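You operate a simulated robot arm through the tools that you are given. There is no shell and no other tool.

The job below is to be done with a simulated robot arm. You get a single attempt, and the scene is never put back.

Task
Switch the socket off, plug in the lead, then run the shutter up to its top stop.
Fine: push the safety pin in and switch off.

Only the result counts: the job must be done as asked and must still hold three seconds after the hand-in. Knocking over, shifting, dropping, spilling or breaking anything else fails it.

Robot
A 7-joint arm with a fingered hand, fixed in place. Base frame: the origin is on the floor under the middle of its stand, x ahead of it, y to its left, z up. Lengths are in mm, angles in degrees, forces in N, time in s.
It reaches about 1228 mm from its shoulder. Its first joint turns from -115.0 to 115.0 degrees. Payload 5 kg.
The TCP is the grasp point between the finger pads, 32 mm short of the fingertips. In the tool frame z runs along the fingers and y along their closing line. The gripper opens to 160 mm; its body begins 89 mm behind the TCP. The gripper is a hand of 4 fingers: y runs from the thumb to the fingers, the wrist lies at [0, 0, -267] in the tool frame.
Orientation is that of the tool frame in the base frame, as a unit quaternion [x, y, z, w]. With the fingers straight down and closing along the base's y, the tool's x points along the base's -x, its y along +y and its z along -z.

Tools
- The arm moves only by the tool drive_tool. Its arguments are lists of equal length, an entry for each row: "delta_pos": the shift along the tool's x, y, z in m, a list of three; "dr": the turn, a rotation vector about the tool's x, y, z in degrees, a list of three. In form: {"delta_pos": [[dx, dy, dz], ...], "dr": [[ax, ay, az], ...]}. A call has 1 to 20 rows; each row shifts and turns the commanded pose from where the row before left it, along the tool's axes as they then stand. A row lasts 0.2 s, in which the tool goes at most 50 mm and 8.6 degrees; a call with a longer step from one row to the next is refused whole. A pose out of reach is approached as far as the arm can. The call stops where the force on the tool passes 40 N (or 10 N more than at its start, if that is more) or the arm is blocked; 0.2 s more then pass. In this call time passes only in rows, and 0.2 s behind the last. It gives the time, the measured TCP pose, the force on the tool (base axes), the opening and the grip force at its end, in the units of the frame above (readings bear some noise), with the torque about the TCP (base axes, N m) and any sound that the robot's microphone picked up.
- Cameras (640 x 400 px; columns grow to the right, rows downward): "scene" is fixed at [51, 515.9, 1683.7]; the picture's right is [-0.54, -0.84, 0.00], its down [-0.39, 0.25, -0.89] and it looks along [0.75, -0.48, -0.46] (base axes); focal length 323 px, centre (320, 200). "wrist" rides on the gripper at [80, -4, -114] in the tool frame; the picture's right is [0.05, 1.00, 0.00], its down [-0.82, 0.04, -0.58] and it looks along [-0.58, 0.03, 0.82] (tool axes); focal length 265 px, centre (320, 200).
- camera(camera): a new picture of that camera. No time passes.
- lift_body(by): slides the trunk up (or, below 0, down) by that many mm; the arm rides with it, the base frame stays. It gives what a move gives, with no picture.
- finger_targets(finger1, finger2, finger3, thumb_bend): sets how far each is bent, from 0 (flat) to 1 (curled in); at 0.3 the hand is open as for a grip, at 0.7 the pads meet at the TCP. One left out holds its place. A second passes; each finger stops where it meets its share of the squeeze, and holds until it gets a number again. It is the only way to open and close the hand. It gives what a move gives, with no picture; readings hold the bend of each and the force on the fingers (four entries, about 0 where the hand has none), thumb and palm.
- locate(camera, pixels): for up to 12 pixels [column, row] of the newest picture of that camera ("zoom" is the newest enlarged one), the place [x, y, z] in the base frame of the surface seen there, good to about 2 mm, but the place of the scene camera against the robot may be out by one fixed shift of up to 18 mm in any direction. No time passes.
- enlarge(camera, box): a new picture of the part [left, top, right, bottom] of that camera's present view, enlarged. No time passes.
- close_job(): hands the job in; it is judged then, once.

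Unless the task says otherwise, let go and move clear before handing in.

The tools are called as name(argument=value, ...) on one line, values as JSON. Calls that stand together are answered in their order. drive_tool: Moves the arm, as the interface text tells. Its arguments: {"type":"object","properties":{"delta_pos":{"type":"array","items":{"type":"array","items":{"type":"number"}}},"dr":{"type":"array","items":{"type":"array","items":{"type":"number"}}}},"required":["delta_pos","dr"]} The other tools are called the same way: lift_body (by) moves the trunk up or down; finger_targets (finger1, finger2, finger3, thumb_bend) moves the fingers one by one; camera (camera) takes a picture; locate (camera, pixels) gives the place of the surface under pixels of a picture; enlarge (camera, box) takes an enlarged picture of a part of a camera's view; close_job () hands the job in.

At the start:

```text
time_s: 0.0
eef_pos: [613.6, -220.5, 1489.9]
orientation: [-0.001, 1.0, 0.001, 0.0]
contact_force: [0.0, 0.6, -0.4]
moment: [0.01, 0.04, -0.01]
gripper_width: 159.6
grasp_force: 0.1
shape: jaw
bend: [0.3, 0.3, 0.3, 0.3]
finger forces: [0.0, 0.0, 0.1, 0.0, 0.0, 0.0]
trunk travel left (down, up): [-825.0, 165.0]
```

scene: 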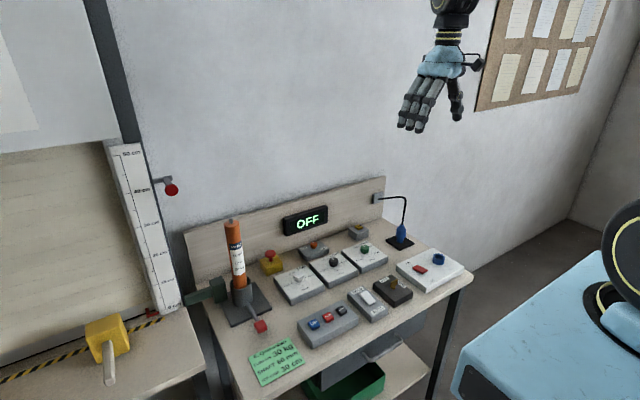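
wrist: 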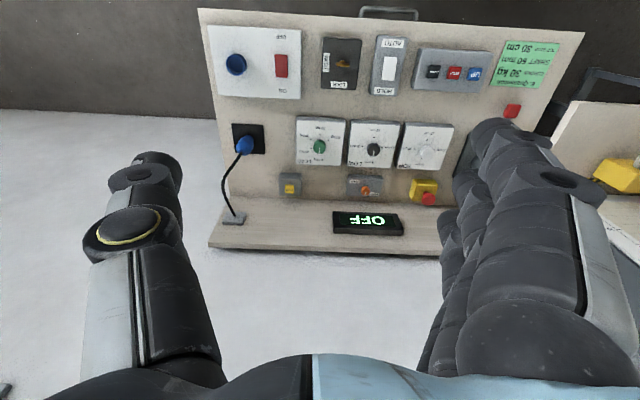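

The first pictures show a control bench with a socket (blue round, red switch), a lead with a blue plug on a black holder, dials, buttons, and a shutter at left with a yellow handle. I'll enlarge the parts to read the labels.

enlarge(camera="scene", box=[340, 180, 480, 300])

enlarge(camera="scene", box=[180, 200, 340, 390])

enlarge(camera="scene", box=[0, 130, 200, 400])

enlarge(camera="wrist", box=[190, 0, 390, 120])

enlarge(camera="wrist", box=[390, 20, 590, 140])

enlarge(camera="wrist", box=[210, 110, 470, 250])

```text
3.33 times, centred on (410, 240) of scene
```

zoom: 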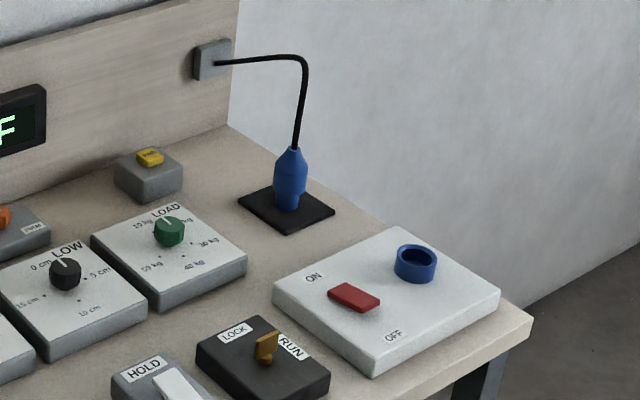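

```text
2.11 times, centred on (260, 295) of scene
```

zoom: 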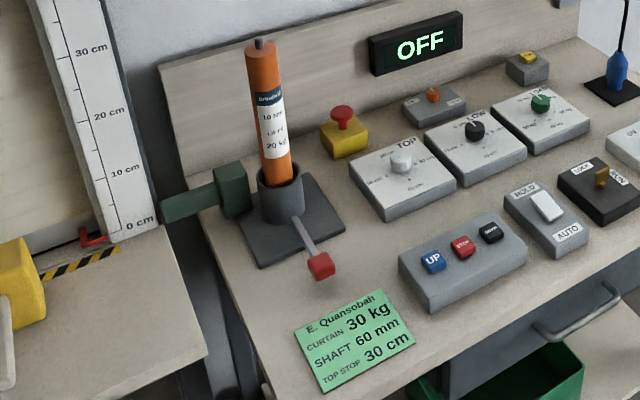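

```text
1.48 times, centred on (100, 265) of scene
```

zoom: 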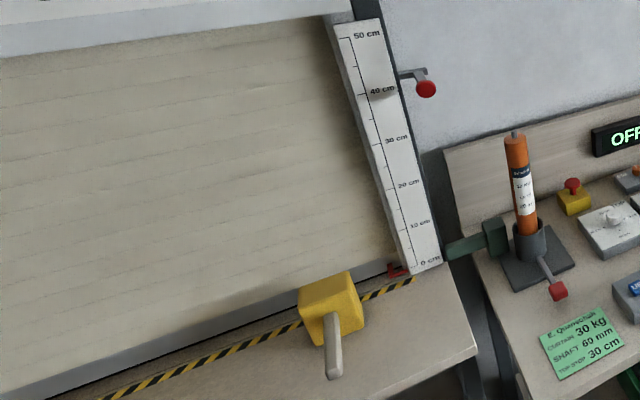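

```text
3.20 times, centred on (290, 60) of wrist
```

zoom: 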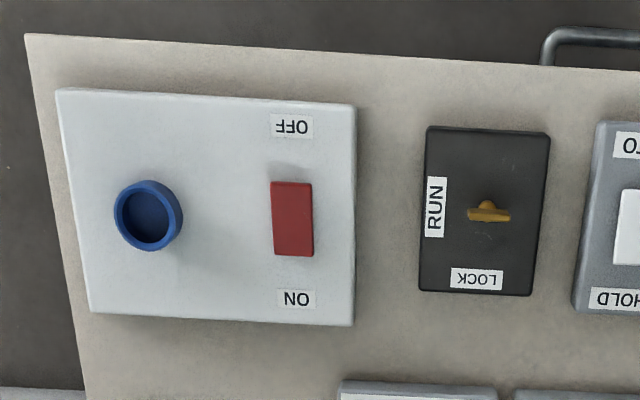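

```text
3.20 times, centred on (490, 80) of wrist
```

zoom: 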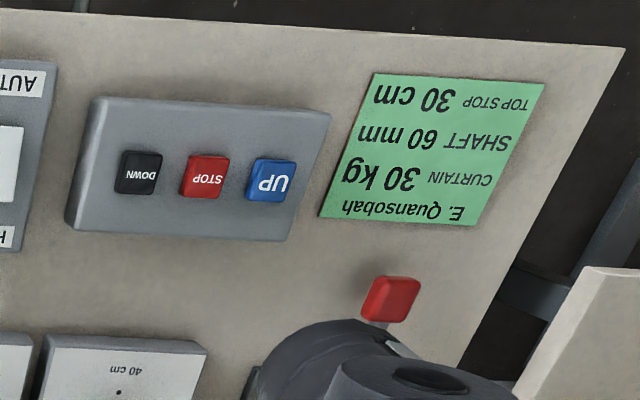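

```text
2.46 times, centred on (340, 180) of wrist
```

zoom: 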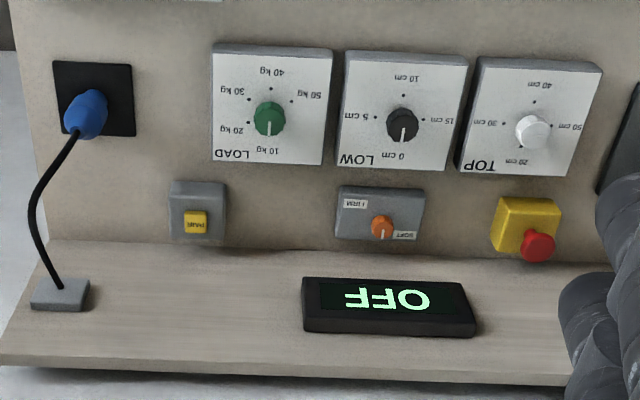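

The card at the bench reads curtain 30 kg, shaft 60 mm, top stop 30 cm; the display says OFF. I'll zoom further into the dials, motor, pin and yellow block.

enlarge(camera="scene", box=[200, 210, 290, 340])

enlarge(camera="scene", box=[255, 215, 395, 305])

enlarge(camera="scene", box=[100, 135, 220, 215])

enlarge(camera="scene", box=[60, 280, 220, 400])

enlarge(camera="wrist", box=[290, 105, 460, 210])

enlarge(camera="wrist", box=[540, 60, 640, 240])

```text
3.08 times, centred on (245, 275) of scene
```

zoom: 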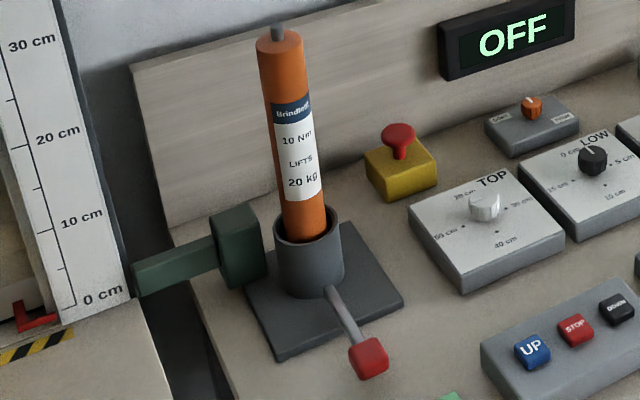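

```text
4.44 times, centred on (325, 260) of scene
```

zoom: 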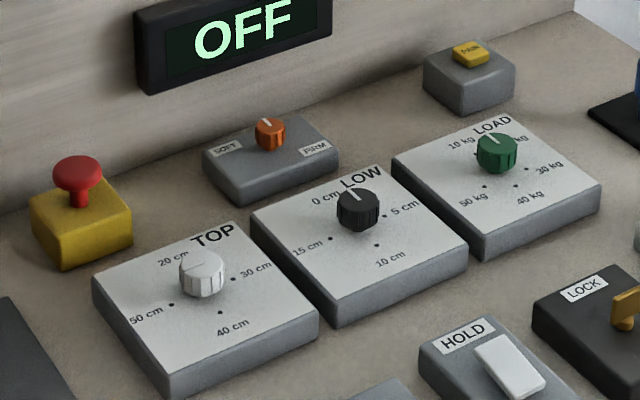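

```text
5.00 times, centred on (160, 175) of scene
```

zoom: 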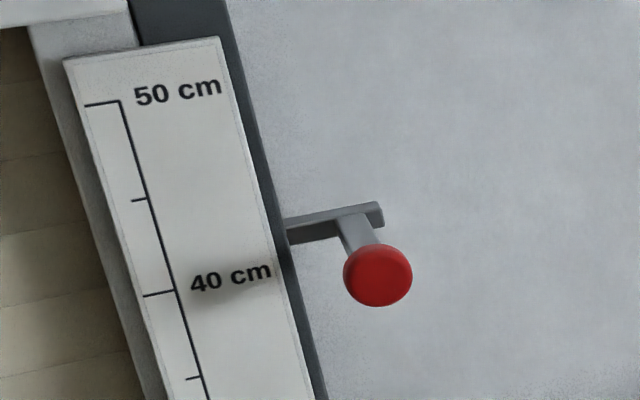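

```text
3.33 times, centred on (140, 340) of scene
```

zoom: 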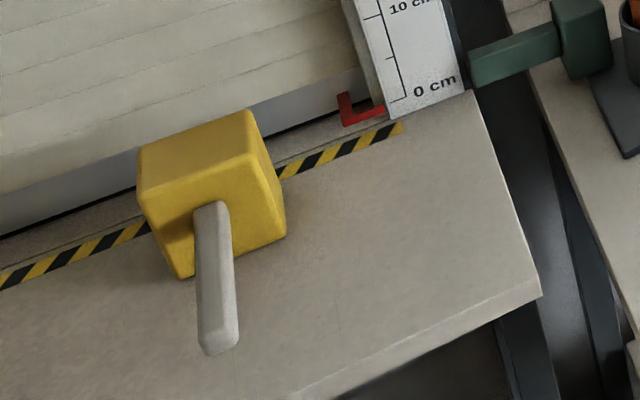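

```text
3.76 times, centred on (375, 158) of wrist
```

zoom: 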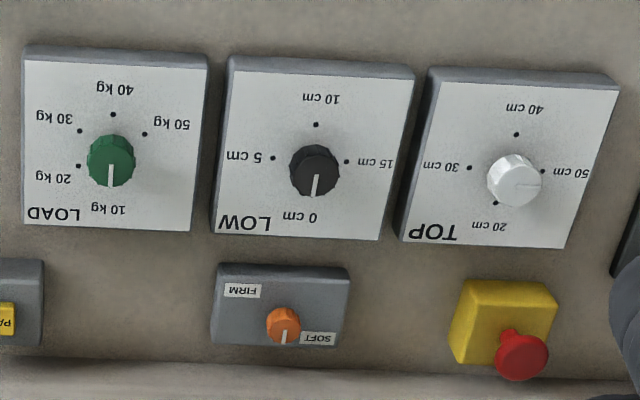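

```text
2.22 times, centred on (590, 150) of wrist
```

zoom: 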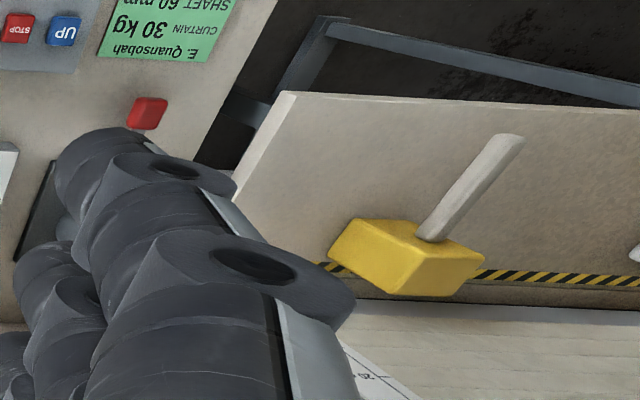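

The TOP dial's pointer looks like it's at 50 cm, LOAD at 10 kg, LOW at 0 cm, and the motor label says "10 Nm, lifts 20 kg". I'll get positions of the main parts with both cameras to calibrate.

camera(camera="wrist")

camera(camera="scene")

locate(camera="wrist", pixels=[[237, 65], [281, 66], [342, 63], [389, 68], [433, 71], [454, 73], [474, 73], [319, 146], [373, 149], [422, 152], [365, 189], [290, 186]])

locate(camera="wrist", pixels=[[429, 199], [512, 111], [243, 145], [249, 138], [228, 190], [234, 218], [297, 27], [207, 11], [582, 33], [619, 173], [368, 222], [360, 13]])

locate(camera="scene", pixels=[[438, 259], [421, 268], [393, 281], [367, 298], [340, 310], [327, 317], [313, 324], [366, 249], [334, 262], [299, 274], [313, 245], [358, 229]])

locate(camera="scene", pixels=[[268, 253], [261, 326], [402, 228], [401, 237], [404, 198], [377, 199], [235, 222], [238, 250], [242, 295], [170, 189], [163, 180], [112, 322]])

```text
taken
```

wrist: 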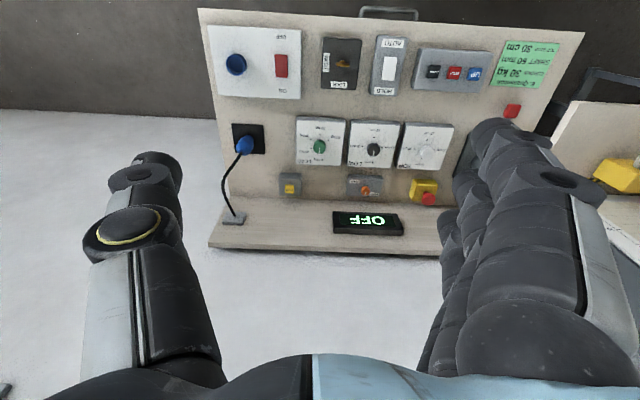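

```text
taken
```

scene: 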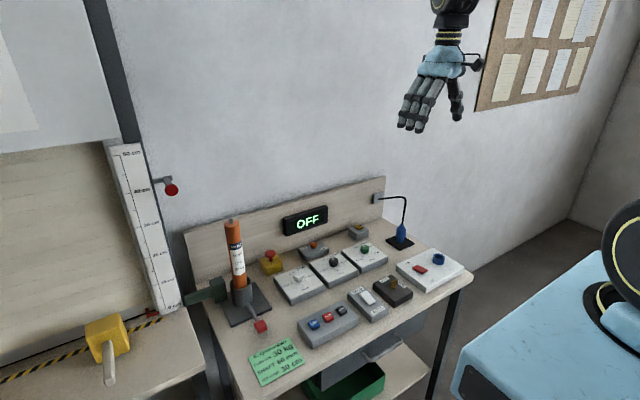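

```text
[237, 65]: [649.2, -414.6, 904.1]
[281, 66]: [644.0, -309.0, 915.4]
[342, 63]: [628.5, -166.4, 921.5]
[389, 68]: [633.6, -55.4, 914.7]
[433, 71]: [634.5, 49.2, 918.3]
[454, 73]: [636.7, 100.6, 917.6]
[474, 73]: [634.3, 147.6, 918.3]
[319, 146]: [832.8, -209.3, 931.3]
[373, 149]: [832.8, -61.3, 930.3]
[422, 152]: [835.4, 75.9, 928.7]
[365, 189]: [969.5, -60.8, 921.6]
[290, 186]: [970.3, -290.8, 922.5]
```

```text
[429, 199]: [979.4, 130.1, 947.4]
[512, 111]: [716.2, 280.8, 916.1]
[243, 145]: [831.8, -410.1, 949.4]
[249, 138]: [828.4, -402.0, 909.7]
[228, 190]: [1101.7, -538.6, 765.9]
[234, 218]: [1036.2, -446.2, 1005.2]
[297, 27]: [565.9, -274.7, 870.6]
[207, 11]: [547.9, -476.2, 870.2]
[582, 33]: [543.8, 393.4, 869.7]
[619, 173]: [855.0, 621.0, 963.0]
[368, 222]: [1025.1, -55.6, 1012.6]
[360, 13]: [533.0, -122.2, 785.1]
```

```text
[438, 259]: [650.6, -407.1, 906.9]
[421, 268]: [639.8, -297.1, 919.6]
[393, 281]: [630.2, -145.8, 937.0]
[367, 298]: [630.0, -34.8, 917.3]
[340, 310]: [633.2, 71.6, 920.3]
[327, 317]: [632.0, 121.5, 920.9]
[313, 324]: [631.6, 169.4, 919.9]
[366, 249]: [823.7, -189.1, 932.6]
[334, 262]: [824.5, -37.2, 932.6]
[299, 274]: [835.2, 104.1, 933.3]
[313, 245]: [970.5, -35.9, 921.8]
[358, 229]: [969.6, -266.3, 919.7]
```

```text
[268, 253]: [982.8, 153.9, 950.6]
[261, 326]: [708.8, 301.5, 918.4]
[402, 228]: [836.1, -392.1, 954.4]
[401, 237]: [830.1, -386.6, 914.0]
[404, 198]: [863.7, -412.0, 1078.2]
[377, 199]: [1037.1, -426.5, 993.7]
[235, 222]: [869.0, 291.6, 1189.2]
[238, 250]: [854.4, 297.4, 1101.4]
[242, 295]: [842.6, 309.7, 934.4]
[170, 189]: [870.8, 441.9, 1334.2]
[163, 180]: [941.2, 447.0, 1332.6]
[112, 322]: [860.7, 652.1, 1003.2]
```

The two cameras agree, with the scene camera offset by about +20 mm in y. Next I'll locate the shutter, ruler, pin and block features.

locate(camera="scene", pixels=[[152, 310], [168, 304], [130, 155], [50, 250], [50, 340], [110, 370], [108, 385], [98, 345], [125, 325], [200, 295], [218, 285], [180, 340]])

locate(camera="scene", pixels=[[170, 182], [174, 177], [160, 182], [186, 235], [240, 275], [246, 300], [225, 310], [252, 312], [345, 385], [375, 360], [385, 375], [60, 385]])

enlarge(camera="scene", box=[280, 290, 480, 400])

enlarge(camera="scene", box=[0, 0, 180, 120])

enlarge(camera="scene", box=[460, 0, 640, 120])

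```text
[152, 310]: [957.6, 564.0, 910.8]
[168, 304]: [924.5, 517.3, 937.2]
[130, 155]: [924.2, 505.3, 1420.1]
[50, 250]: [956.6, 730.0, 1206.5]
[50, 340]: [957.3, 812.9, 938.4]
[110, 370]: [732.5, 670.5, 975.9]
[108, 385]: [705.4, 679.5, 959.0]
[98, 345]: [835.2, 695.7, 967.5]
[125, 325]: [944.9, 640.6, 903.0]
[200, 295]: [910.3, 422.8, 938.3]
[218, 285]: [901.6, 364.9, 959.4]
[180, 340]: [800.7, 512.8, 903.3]
```

```text
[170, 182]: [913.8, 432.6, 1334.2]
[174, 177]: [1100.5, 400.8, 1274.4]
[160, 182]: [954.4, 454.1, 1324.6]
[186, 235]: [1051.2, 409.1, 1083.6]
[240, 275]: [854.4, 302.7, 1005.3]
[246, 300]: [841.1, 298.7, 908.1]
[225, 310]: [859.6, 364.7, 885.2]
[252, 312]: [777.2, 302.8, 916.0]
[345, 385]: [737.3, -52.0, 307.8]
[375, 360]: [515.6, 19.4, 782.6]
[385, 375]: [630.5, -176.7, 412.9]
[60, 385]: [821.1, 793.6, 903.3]
```

```text
3.20 times, centred on (380, 345) of scene
```

zoom: 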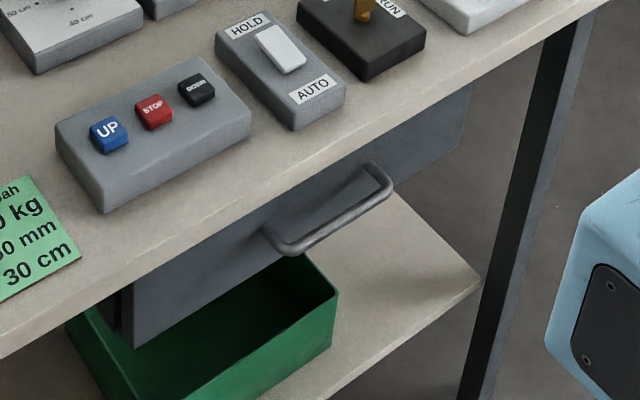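

```text
3.33 times, centred on (90, 60) of scene
```

zoom: 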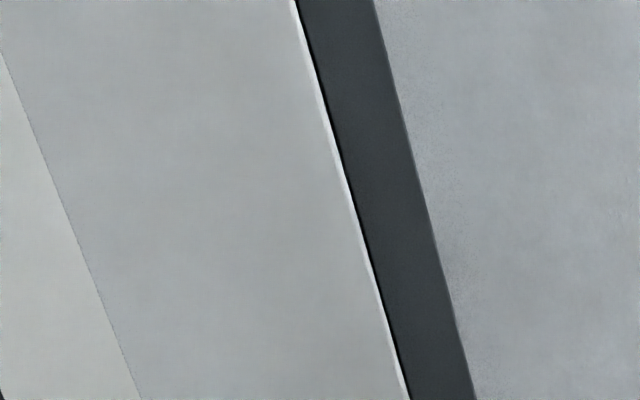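

```text
3.33 times, centred on (550, 60) of scene
```

zoom: 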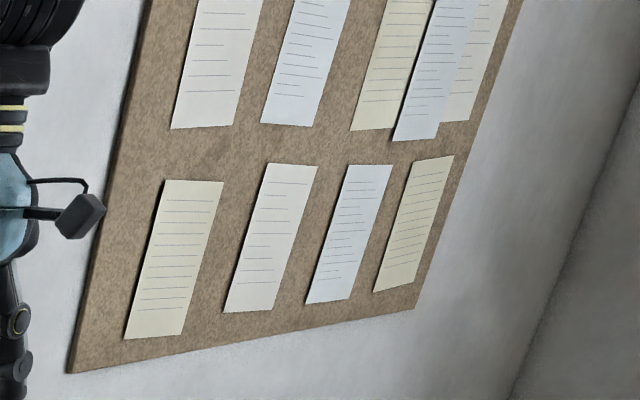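

There's a drawer under the bench, a green bin below, and a notice board; the pin knob sits near (874, 420, 1332). I'll move the hand left to inspect the shutter side with the wrist camera.

drive_tool(delta_pos=[[0.01, 0.045, 0], [0.01, 0.045, 0], [0.01, 0.045, 0], [0.01, 0.045, 0], [0.01, 0.045, 0], [0.01, 0.045, 0], [0.01, 0.045, 0], [0.01, 0.045, 0], [0.01, 0.045, 0], [0.01, 0.045, 0], [0.01, 0.045, 0], [0.01, 0.045, 0], [0.01, 0.045, 0], [0.01, 0.045, 0], [0.01, 0.045, 0]], dr=[[0, 0, 0], [0, 0, 0], [0, 0, 0], [0, 0, 0], [0, 0, 0], [0, 0, 0], [0, 0, 0], [0, 0, 0], [0, 0, 0], [0, 0, 0], [0, 0, 0], [0, 0, 0], [0, 0, 0], [0, 0, 0], [0, 0, 0]])

camera(camera="wrist")

camera(camera="scene")

```text
time_s: 3.2
eef_pos: [465.3, 457.5, 1488.9]
orientation: [-0.001, 1.0, 0.0, 0.0]
contact_force: [0.7, 0.6, 0.5]
moment: [-0.02, 0.05, -0.01]
gripper_width: 160.1
grasp_force: 0.0
shape: jaw
bend: [0.3, 0.3, 0.3, 0.3]
finger forces: [0.0, 0.0, 0.0, 0.0, 0.1, 0.0]
trunk travel left (down, up): [-825.0, 165.0]
```

```text
taken
```

wrist: 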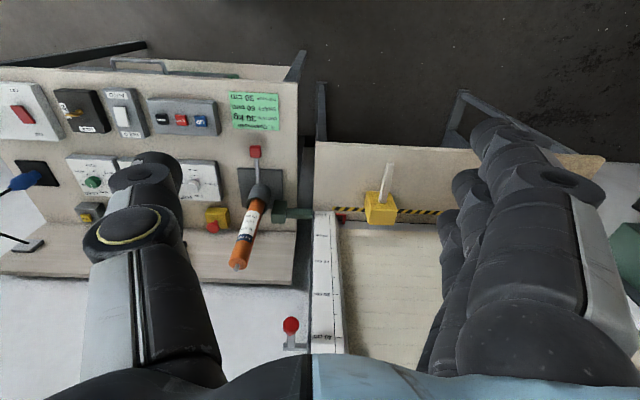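

```text
taken
```

scene: 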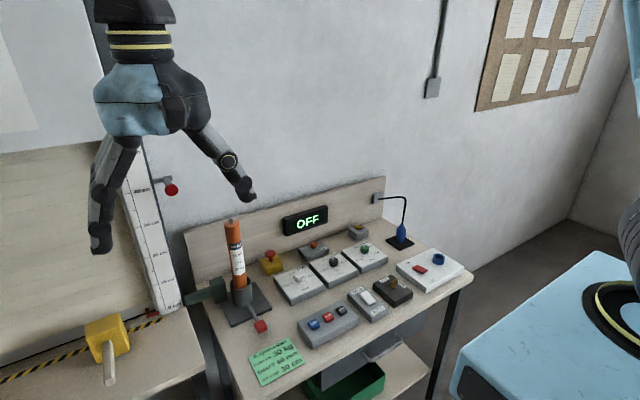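

The wrist view now shows the motor, pin, ruler and yellow block, plus something green at the far right edge (628,255). I'll enlarge those.

enlarge(camera="wrist", box=[220, 120, 380, 220])

enlarge(camera="wrist", box=[200, 180, 360, 360])

enlarge(camera="wrist", box=[320, 120, 480, 240])

enlarge(camera="wrist", box=[560, 140, 640, 320])

enlarge(camera="wrist", box=[90, 30, 330, 160])

locate(camera="wrist", pixels=[[291, 325], [295, 345], [240, 265], [253, 215], [256, 152], [378, 210], [388, 175], [390, 164], [342, 216], [325, 225], [290, 213], [262, 190]])

```text
4.00 times, centred on (300, 170) of wrist
```

zoom: 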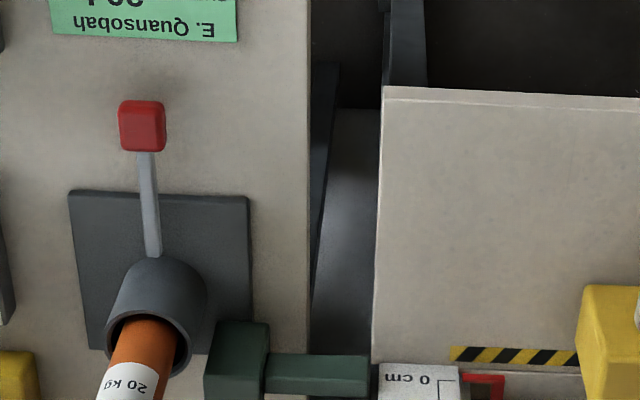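

```text
2.22 times, centred on (280, 270) of wrist
```

zoom: 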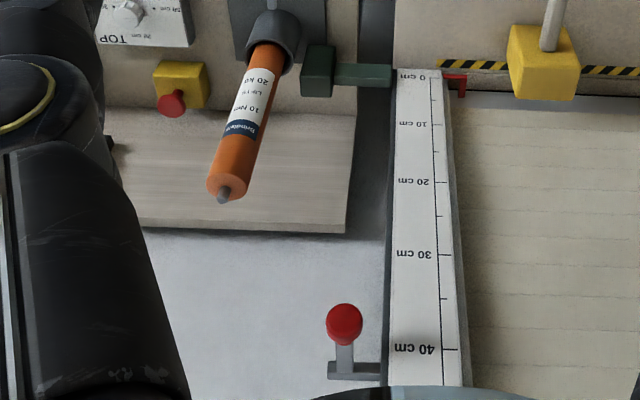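

```text
3.33 times, centred on (400, 180) of wrist
```

zoom: 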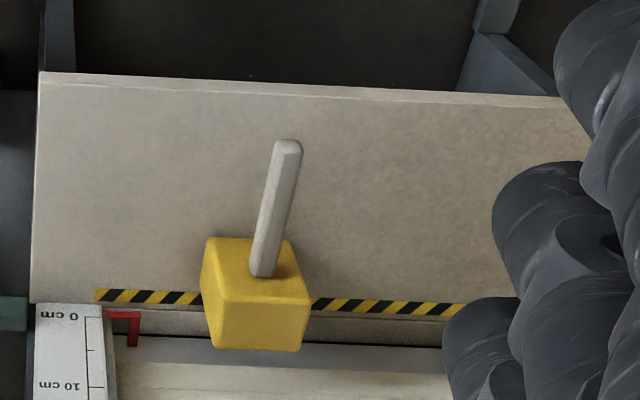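

```text
2.22 times, centred on (600, 230) of wrist
```

zoom: 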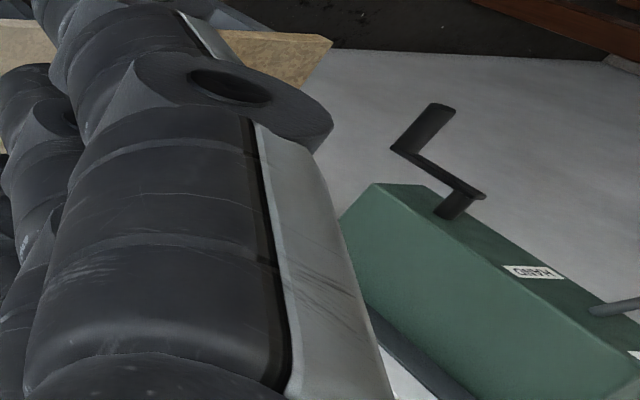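

```text
2.67 times, centred on (210, 95) of wrist
```

zoom: 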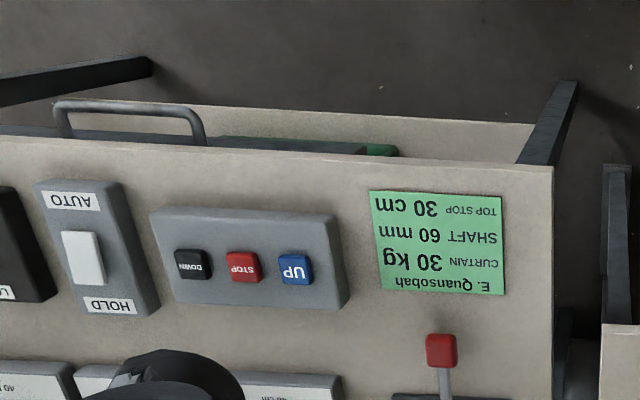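

```text
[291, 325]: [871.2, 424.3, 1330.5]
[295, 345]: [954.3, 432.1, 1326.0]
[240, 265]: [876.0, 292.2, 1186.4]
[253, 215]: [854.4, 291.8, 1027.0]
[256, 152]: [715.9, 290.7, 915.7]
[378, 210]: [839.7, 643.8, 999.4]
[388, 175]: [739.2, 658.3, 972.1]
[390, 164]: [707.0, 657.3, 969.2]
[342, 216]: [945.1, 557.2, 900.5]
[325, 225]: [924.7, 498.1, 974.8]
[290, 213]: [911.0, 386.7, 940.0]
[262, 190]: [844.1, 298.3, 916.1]
```

A green gearbox with a crank and a "HAND" label lies beyond the shutter's left side at (625,250). I'll turn the hand toward it for a look.

locate(camera="wrist", pixels=[[620, 245], [628, 260], [612, 192], [617, 228], [636, 290], [635, 277]])

drive_tool(delta_pos=[[0, 0.03, 0], [0, 0.03, 0], [0, 0.03, 0], [0, 0.03, 0], [0, 0.0, 0], [0, 0.0, 0]], dr=[[0, 0, -8], [0, 0, -8], [0, 0, -8], [0, 0, -8], [0, 0, -8], [0, 0, -8]])

camera(camera="wrist")

camera(camera="scene")

```text
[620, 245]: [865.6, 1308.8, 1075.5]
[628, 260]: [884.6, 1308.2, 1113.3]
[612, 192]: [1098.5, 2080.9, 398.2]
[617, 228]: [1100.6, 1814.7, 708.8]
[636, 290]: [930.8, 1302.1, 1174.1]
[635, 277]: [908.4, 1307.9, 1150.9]
```

```text
time_s: 4.6
eef_pos: [439.9, 570.6, 1488.9]
orientation: [-0.408, 0.913, -0.001, 0.0]
contact_force: [0.4, 0.4, -0.1]
moment: [-0.01, 0.02, -0.02]
gripper_width: 160.1
grasp_force: 0.0
shape: jaw
bend: [0.3, 0.3, 0.3, 0.3]
finger forces: [0.0, 0.0, 0.1, 0.0, 0.0, 0.1]
trunk travel left (down, up): [-825.0, 165.0]
```

```text
taken
```

wrist: 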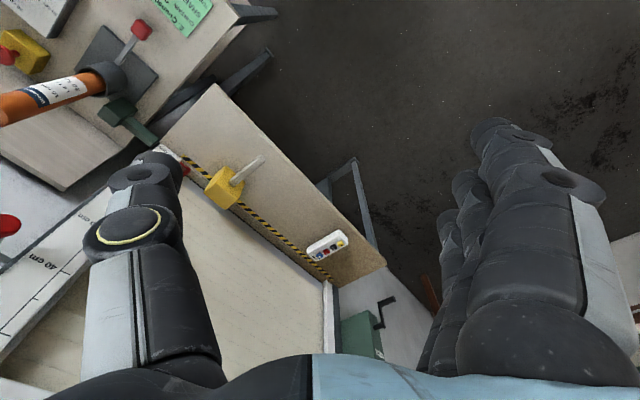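

```text
taken
```

scene: 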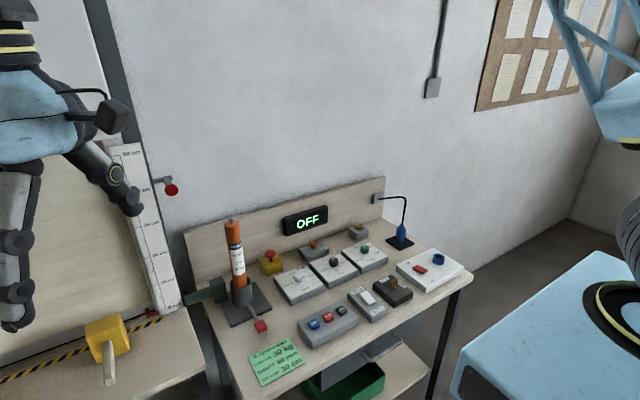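

A handheld remote lies on the left table at (327,245), and the green gearbox is at (365,330). I'll enlarge these.

enlarge(camera="wrist", box=[290, 215, 370, 285])

enlarge(camera="wrist", box=[310, 270, 450, 370])

enlarge(camera="wrist", box=[140, 120, 300, 230])

enlarge(camera="wrist", box=[0, 50, 160, 150])

locate(camera="wrist", pixels=[[327, 245], [314, 254], [324, 250], [333, 244], [341, 239], [385, 305], [365, 325], [226, 188], [248, 170], [262, 158], [215, 180], [330, 290]])

```text
5.71 times, centred on (330, 250) of wrist
```

zoom: 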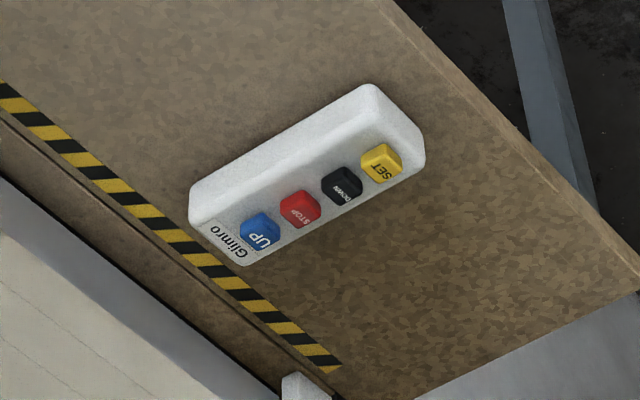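

```text
4.00 times, centred on (380, 320) of wrist
```

zoom: 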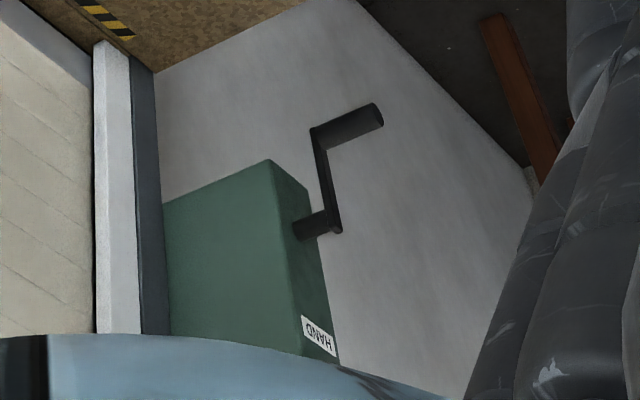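

```text
3.64 times, centred on (220, 175) of wrist
```

zoom: 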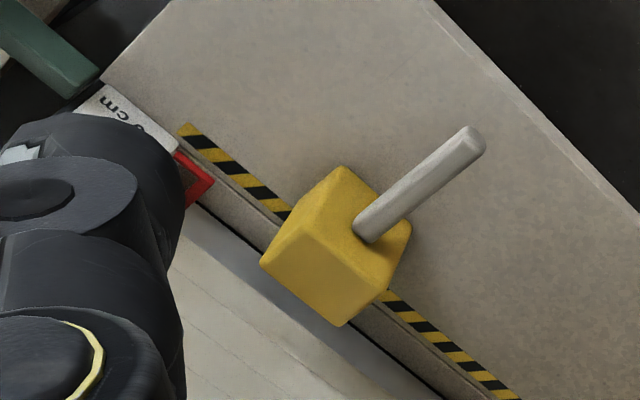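

```text
4.00 times, centred on (80, 100) of wrist
```

zoom: 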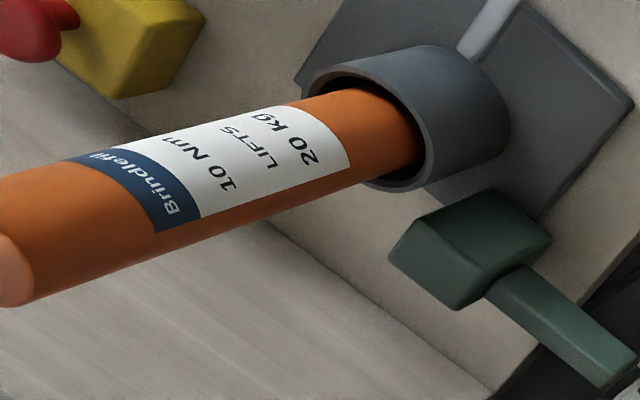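

```text
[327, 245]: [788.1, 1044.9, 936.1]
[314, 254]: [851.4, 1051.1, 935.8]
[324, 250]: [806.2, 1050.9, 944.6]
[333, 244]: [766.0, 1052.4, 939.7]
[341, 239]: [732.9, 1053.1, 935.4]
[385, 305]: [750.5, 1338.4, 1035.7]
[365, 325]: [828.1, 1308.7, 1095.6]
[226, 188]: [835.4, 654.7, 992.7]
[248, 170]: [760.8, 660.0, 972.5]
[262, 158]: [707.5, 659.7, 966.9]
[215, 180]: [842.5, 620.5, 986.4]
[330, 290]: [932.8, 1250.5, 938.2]
```

The remote carries UP/STOP/DOWN/SET, "Glimro", and the gearbox's HAND label is partly hidden. I'll pitch the hand up to look farther left at the gearbox.

drive_tool(delta_pos=[[-0.02, 0.04, 0], [-0.02, 0.04, 0], [-0.02, 0.04, 0], [-0.02, 0.04, 0], [-0.02, 0.04, 0]], dr=[[0, -6, 0], [0, -6, 0], [0, -6, 0], [0, -6, 0], [0, -6, 0]])

camera(camera="wrist")

```text
time_s: 5.8
eef_pos: [354.3, 778.6, 1511.2]
orientation: [-0.394, 0.882, 0.106, 0.237]
contact_force: [-0.6, -0.1, -0.4]
moment: [-0.05, -0.01, 0.0]
gripper_width: 160.0
grasp_force: 0.0
shape: jaw
bend: [0.3, 0.3, 0.3, 0.3]
finger forces: [0.0, 0.0, 0.0, 0.0, 0.0, 0.1]
trunk travel left (down, up): [-825.0, 165.0]
```

```text
taken
```

wrist: 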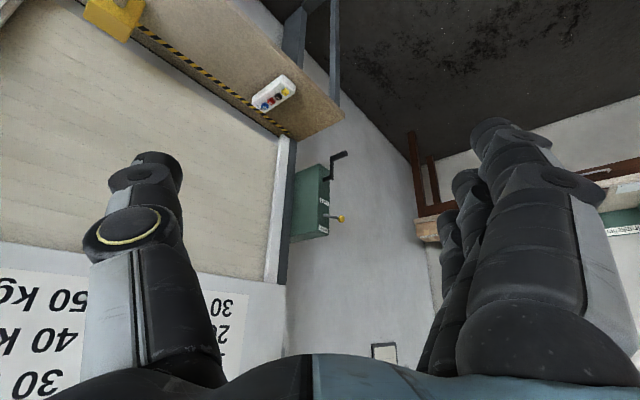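

A poster with a kg table appears at the lower left, the gearbox lever at (337,217), and more things to the right. I'll enlarge each.

enlarge(camera="wrist", box=[270, 140, 370, 250])

enlarge(camera="wrist", box=[0, 240, 260, 400])

enlarge(camera="wrist", box=[360, 110, 640, 270])

enlarge(camera="wrist", box=[560, 150, 640, 260])

locate(camera="wrist", pixels=[[320, 200], [338, 217], [341, 218], [323, 230], [332, 180], [341, 156], [45, 300], [200, 310], [620, 225], [430, 230], [385, 350], [275, 100]])

```text
3.64 times, centred on (320, 195) of wrist
```

zoom: 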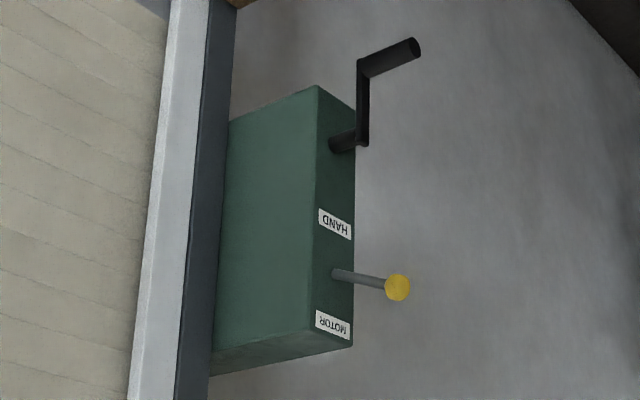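

```text
2.46 times, centred on (130, 320) of wrist
```

zoom: 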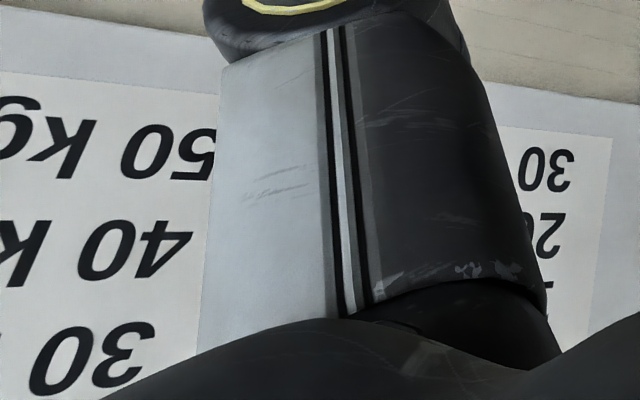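

```text
2.29 times, centred on (500, 190) of wrist
```

zoom: 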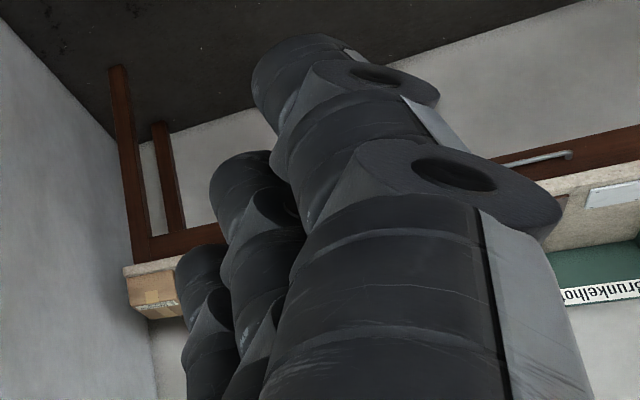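

```text
3.64 times, centred on (600, 205) of wrist
```

zoom: 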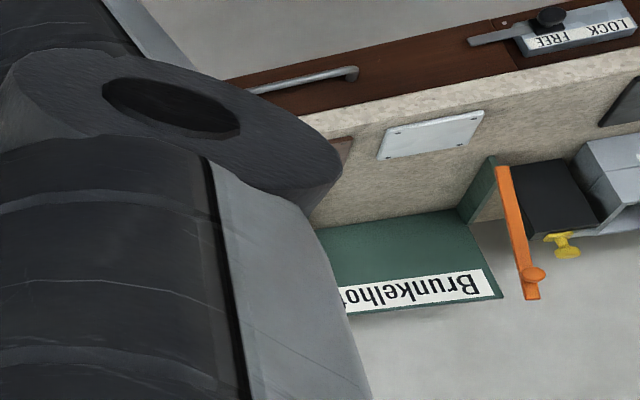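

```text
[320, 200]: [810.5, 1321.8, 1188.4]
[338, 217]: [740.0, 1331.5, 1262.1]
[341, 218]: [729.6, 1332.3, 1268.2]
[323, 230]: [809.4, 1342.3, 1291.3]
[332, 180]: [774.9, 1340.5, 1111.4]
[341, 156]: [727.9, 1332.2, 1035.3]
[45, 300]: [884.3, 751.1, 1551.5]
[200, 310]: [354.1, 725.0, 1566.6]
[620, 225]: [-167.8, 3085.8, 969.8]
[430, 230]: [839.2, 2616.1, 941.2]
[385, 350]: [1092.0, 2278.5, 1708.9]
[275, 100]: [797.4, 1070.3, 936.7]
```

The gearbox lever's knob (397,287 in the zoom) leans toward MOTOR, so it seems set for the motor. A poster on the shutter head shows a kg table; I'll turn to face it and read it.

drive_tool(delta_pos=[[0, 0, 0], [0, 0, 0], [0, 0, 0], [0, 0, 0], [0, 0, 0], [0, 0, 0], [0, 0, 0], [0, 0, 0], [0, 0, 0], [0, 0, 0], [0, 0, 0], [0, 0, 0], [0, 0, 0], [0, 0, 0], [0, 0, 0], [0, 0, 0], [0, 0, 0]], dr=[[0, 6, 0], [0, 6, 0], [0, 6, 0], [0, 6, 0], [0, 6, 0], [0, 0, 8], [0, 0, 8], [0, 0, 8], [0, 0, 8], [0, 0, 8], [0, 0, 8], [0, -8, 0], [0, -8, 0], [0, -8, 0], [0, -8, 0], [0, -8, 0], [0, -8, 0]])

camera(camera="wrist")

```text
time_s: 9.4
eef_pos: [353.5, 777.9, 1508.9]
orientation: [-0.001, 0.913, 0.0, 0.408]
contact_force: [-0.2, -0.1, -0.2]
moment: [-0.01, -0.03, -0.04]
gripper_width: 159.9
grasp_force: 0.0
shape: jaw
bend: [0.3, 0.3, 0.3, 0.3]
finger forces: [0.1, 0.0, 0.0, 0.0, 0.0, 0.0]
trunk travel left (down, up): [-825.0, 165.0]
```

```text
taken
```

wrist: 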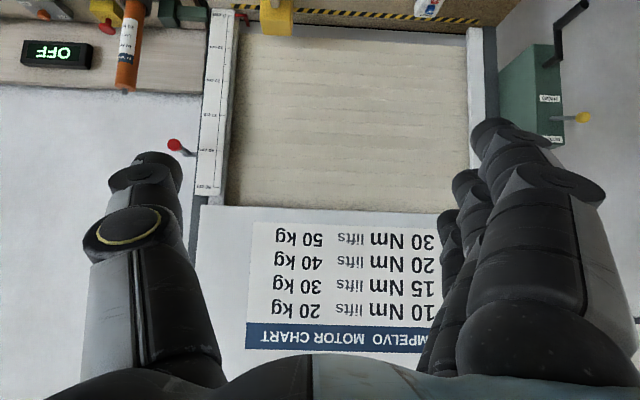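

The poster is a motor chart: 10 Nm lifts 20 kg, 15 Nm 30 kg, 20 Nm 40 kg, 30 Nm 50 kg. Next I'll level the hand and go back over the panel, lower, to read each control's state.

drive_tool(delta_pos=[[0, 0, 0], [0, 0, 0], [0, 0, 0], [0, 0, 0], [0, 0, 0], [0, 0, 0], [0, -0.05, 0], [0, -0.05, 0], [0, -0.05, 0], [0, -0.05, 0], [0, -0.05, 0], [0, -0.05, 0], [0, -0.05, 0], [0, -0.05, 0], [0, -0.05, 0], [0, -0.05, 0], [0, -0.05, 0], [0, -0.05, 0], [0, -0.05, 0], [0, -0.05, 0]], dr=[[0, 8, 0], [0, 8, 0], [0, 8, 0], [0, 8, 0], [0, 8, 0], [0, 8, 0], [0, 0, 0], [0, 0, 0], [0, 0, 0], [0, 0, 0], [0, 0, 0], [0, 0, 0], [0, 0, 0], [0, 0, 0], [0, 0, 0], [0, 0, 0], [0, 0, 0], [0, 0, 0], [0, 0, 0], [0, 0, 0]])

drive_tool(delta_pos=[[-0.02, -0.03, 0.03], [-0.02, -0.03, 0.03], [-0.02, -0.03, 0.03], [-0.02, -0.03, 0.03], [-0.02, -0.03, 0.03], [-0.02, -0.03, 0.03], [-0.02, -0.03, 0.03], [-0.02, -0.03, 0.03]], dr=[[0, 0, 0], [0, 0, 0], [0, 0, 0], [0, 0, 0], [0, 0, 0], [0, 0, 0], [0, 0, 0], [0, 0, 0]])

camera(camera="wrist")

enlarge(camera="wrist", box=[120, 0, 480, 130])

```text
time_s: 13.6
eef_pos: [360.9, 74.9, 1499.5]
orientation: [-0.001, 1.0, 0.0, -0.001]
contact_force: [0.6, 0.7, -0.6]
moment: [-0.04, -0.02, -0.03]
gripper_width: 159.8
grasp_force: 0.1
shape: jaw
bend: [0.3, 0.3, 0.3, 0.3]
finger forces: [0.0, 0.1, 0.1, 0.1, 0.0, 0.0]
out of reach, approached as far as the arm can: row 20
trunk travel left (down, up): [-825.0, 165.0]
```

```text
time_s: 15.4
eef_pos: [520.9, -164.8, 1260.2]
orientation: [0.0, 1.0, 0.0, 0.0]
contact_force: [-0.1, 0.0, 0.1]
moment: [0.06, 0.04, 0.01]
gripper_width: 159.7
grasp_force: 0.0
shape: jaw
bend: [0.3, 0.3, 0.3, 0.3]
finger forces: [0.1, 0.0, 0.1, 0.0, 0.0, 0.1]
trunk travel left (down, up): [-825.0, 165.0]
```

```text
taken
```

wrist: 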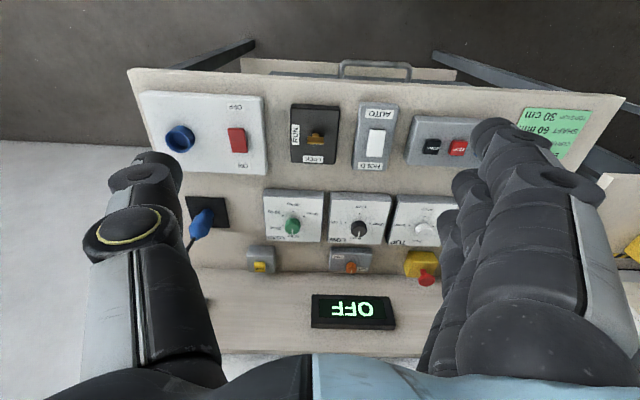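

```text
1.78 times, centred on (300, 65) of wrist
```

zoom: 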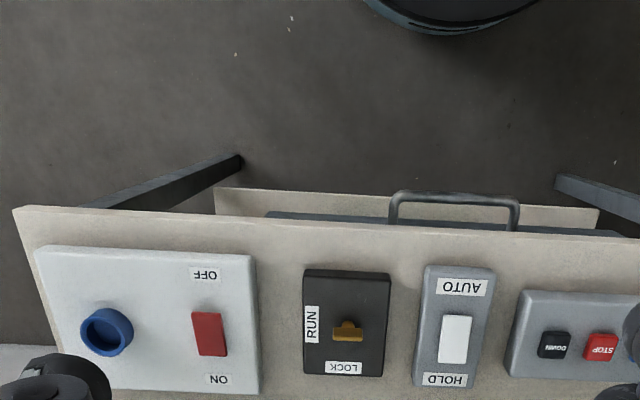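

enlarge(camera="wrist", box=[140, 85, 300, 185])

enlarge(camera="wrist", box=[280, 90, 420, 180])

enlarge(camera="wrist", box=[170, 180, 450, 340])

locate(camera="wrist", pixels=[[180, 139], [237, 130], [237, 150], [237, 139], [245, 120], [240, 103], [246, 167], [316, 138], [375, 134], [375, 154], [210, 215], [202, 226]])

```text
4.00 times, centred on (220, 135) of wrist
```

zoom: 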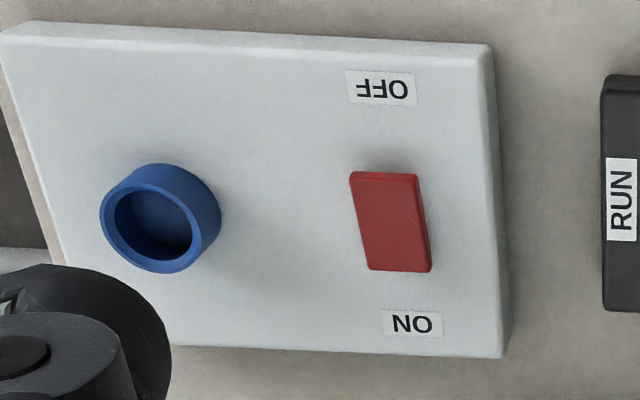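

```text
4.44 times, centred on (350, 135) of wrist
```

zoom: 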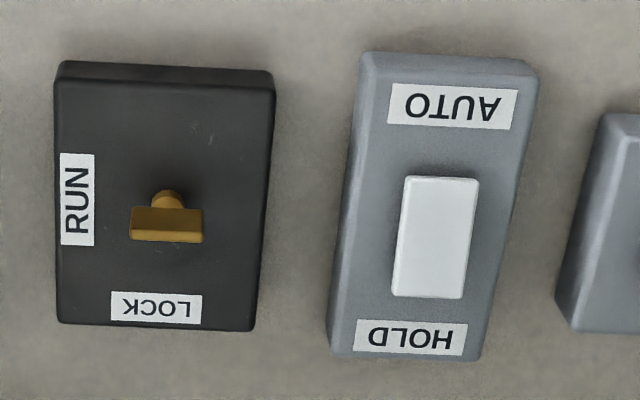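

```text
2.29 times, centred on (310, 260) of wrist
```

zoom: 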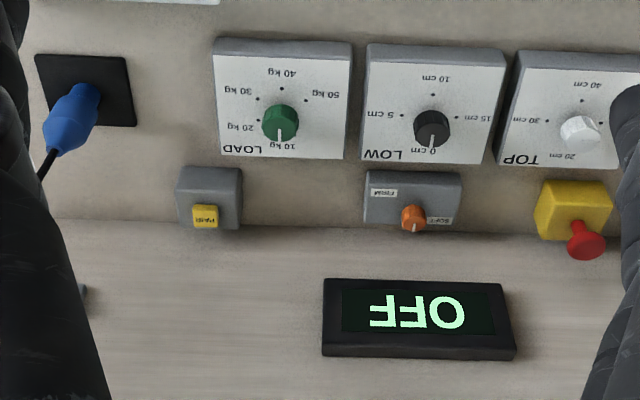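

```text
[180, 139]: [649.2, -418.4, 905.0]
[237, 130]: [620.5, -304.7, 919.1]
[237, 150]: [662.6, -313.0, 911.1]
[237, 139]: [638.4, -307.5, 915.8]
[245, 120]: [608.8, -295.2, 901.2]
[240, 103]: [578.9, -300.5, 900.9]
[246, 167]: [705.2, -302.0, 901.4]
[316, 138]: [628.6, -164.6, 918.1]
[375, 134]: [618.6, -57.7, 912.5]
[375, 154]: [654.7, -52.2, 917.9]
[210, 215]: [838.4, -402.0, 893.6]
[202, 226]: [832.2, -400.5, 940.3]
```

The readings show the red switch's ON end lower (z 911 vs 919), so the socket is ON now; the white rocker is on AUTO and the key bar points to RUN. I'll move closer to the plug to see how to grip it.

drive_tool(delta_pos=[[-0.0273, -0.0337, 0.0214], [-0.0273, -0.0337, 0.0214], [-0.0273, -0.0337, 0.0214], [-0.0273, -0.0337, 0.0214], [-0.0273, -0.0337, 0.0214], [-0.0273, -0.0337, 0.0214], [-0.0273, -0.0337, 0.0214]], dr=[[0, 0, 0], [0, 0, 0], [0, 0, 0], [0, 0, 0], [0, 0, 0], [0, 0, 0], [0, 0, 0]])

camera(camera="wrist")

enlarge(camera="scene", box=[360, 180, 480, 280])

```text
time_s: 17.0
eef_pos: [712.9, -400.1, 1110.6]
orientation: [-0.001, 1.0, 0.001, -0.001]
contact_force: [0.9, -0.4, -0.1]
moment: [0.03, -0.02, 0.0]
gripper_width: 160.1
grasp_force: 0.0
shape: jaw
bend: [0.3, 0.3, 0.3, 0.3]
finger forces: [0.0, 0.0, 0.1, 0.0, 0.0, 0.0]
trunk travel left (down, up): [-825.0, 165.0]
```

```text
taken
```

wrist: 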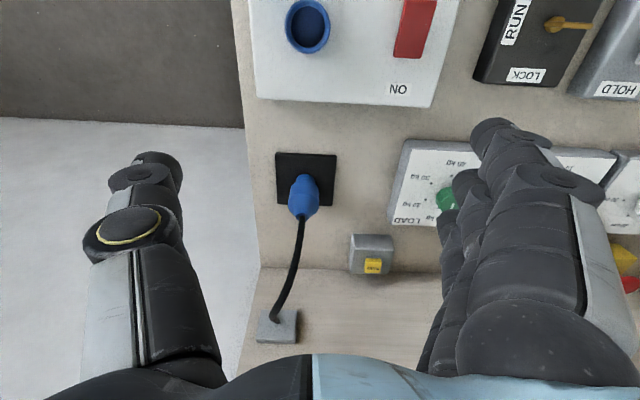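

```text
4.00 times, centred on (420, 230) of scene
```

zoom: 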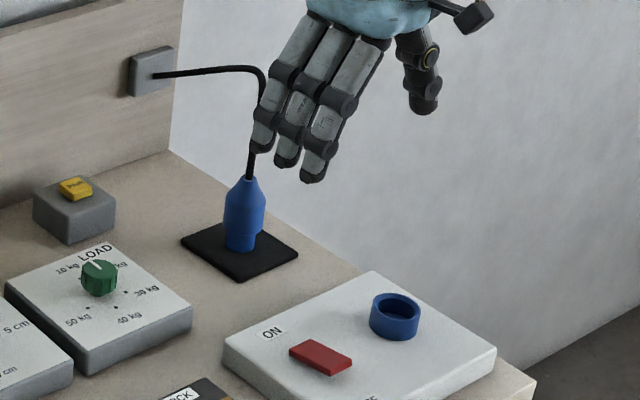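

enlarge(camera="wrist", box=[250, 140, 350, 230])

enlarge(camera="wrist", box=[240, 0, 460, 120])

locate(camera="wrist", pixels=[[302, 180], [302, 192], [302, 205], [302, 212], [290, 195], [316, 195], [293, 212], [312, 212], [302, 175], [280, 155], [335, 155], [300, 230]])

locate(camera="wrist", pixels=[[307, 5], [307, 48], [288, 26], [327, 26], [305, 26], [282, 320], [295, 270], [279, 200], [334, 205], [415, 5], [412, 48], [325, 90]])

```text
4.44 times, centred on (300, 185) of wrist
```

zoom: 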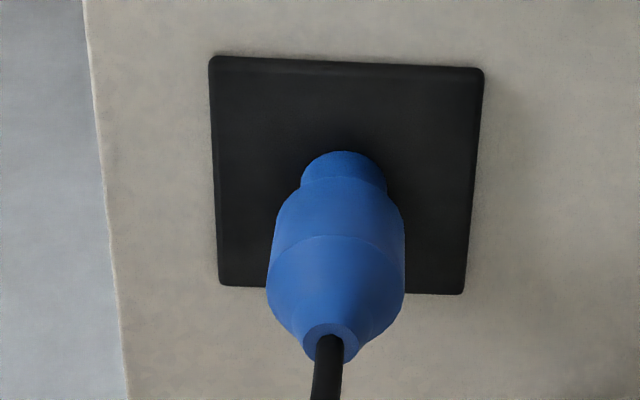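

```text
2.91 times, centred on (350, 60) of wrist
```

zoom: 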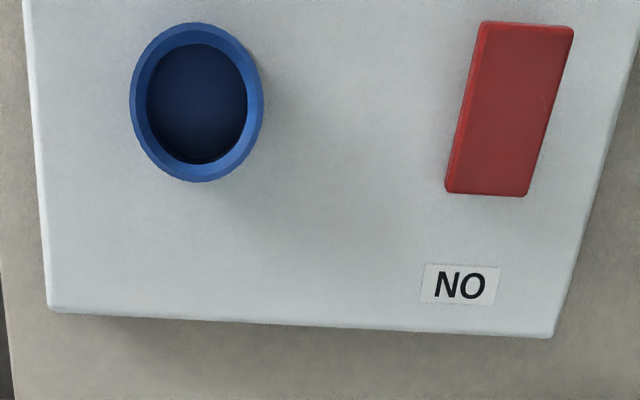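

```text
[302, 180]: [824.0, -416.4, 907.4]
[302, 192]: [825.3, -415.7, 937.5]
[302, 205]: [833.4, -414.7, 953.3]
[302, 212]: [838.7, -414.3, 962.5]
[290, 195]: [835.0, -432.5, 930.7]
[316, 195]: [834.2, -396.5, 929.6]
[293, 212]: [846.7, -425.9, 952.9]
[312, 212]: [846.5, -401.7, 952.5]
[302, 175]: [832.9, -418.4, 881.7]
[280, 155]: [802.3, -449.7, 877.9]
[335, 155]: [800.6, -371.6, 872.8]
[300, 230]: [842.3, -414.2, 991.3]
```

```text
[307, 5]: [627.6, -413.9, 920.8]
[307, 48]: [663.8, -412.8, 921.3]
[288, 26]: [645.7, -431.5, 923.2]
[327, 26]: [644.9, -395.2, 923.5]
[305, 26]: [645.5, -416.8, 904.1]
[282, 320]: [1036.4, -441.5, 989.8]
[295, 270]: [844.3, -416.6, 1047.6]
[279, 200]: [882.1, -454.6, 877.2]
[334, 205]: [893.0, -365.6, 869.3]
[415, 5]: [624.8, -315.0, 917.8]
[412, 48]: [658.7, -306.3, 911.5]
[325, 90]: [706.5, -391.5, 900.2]
```

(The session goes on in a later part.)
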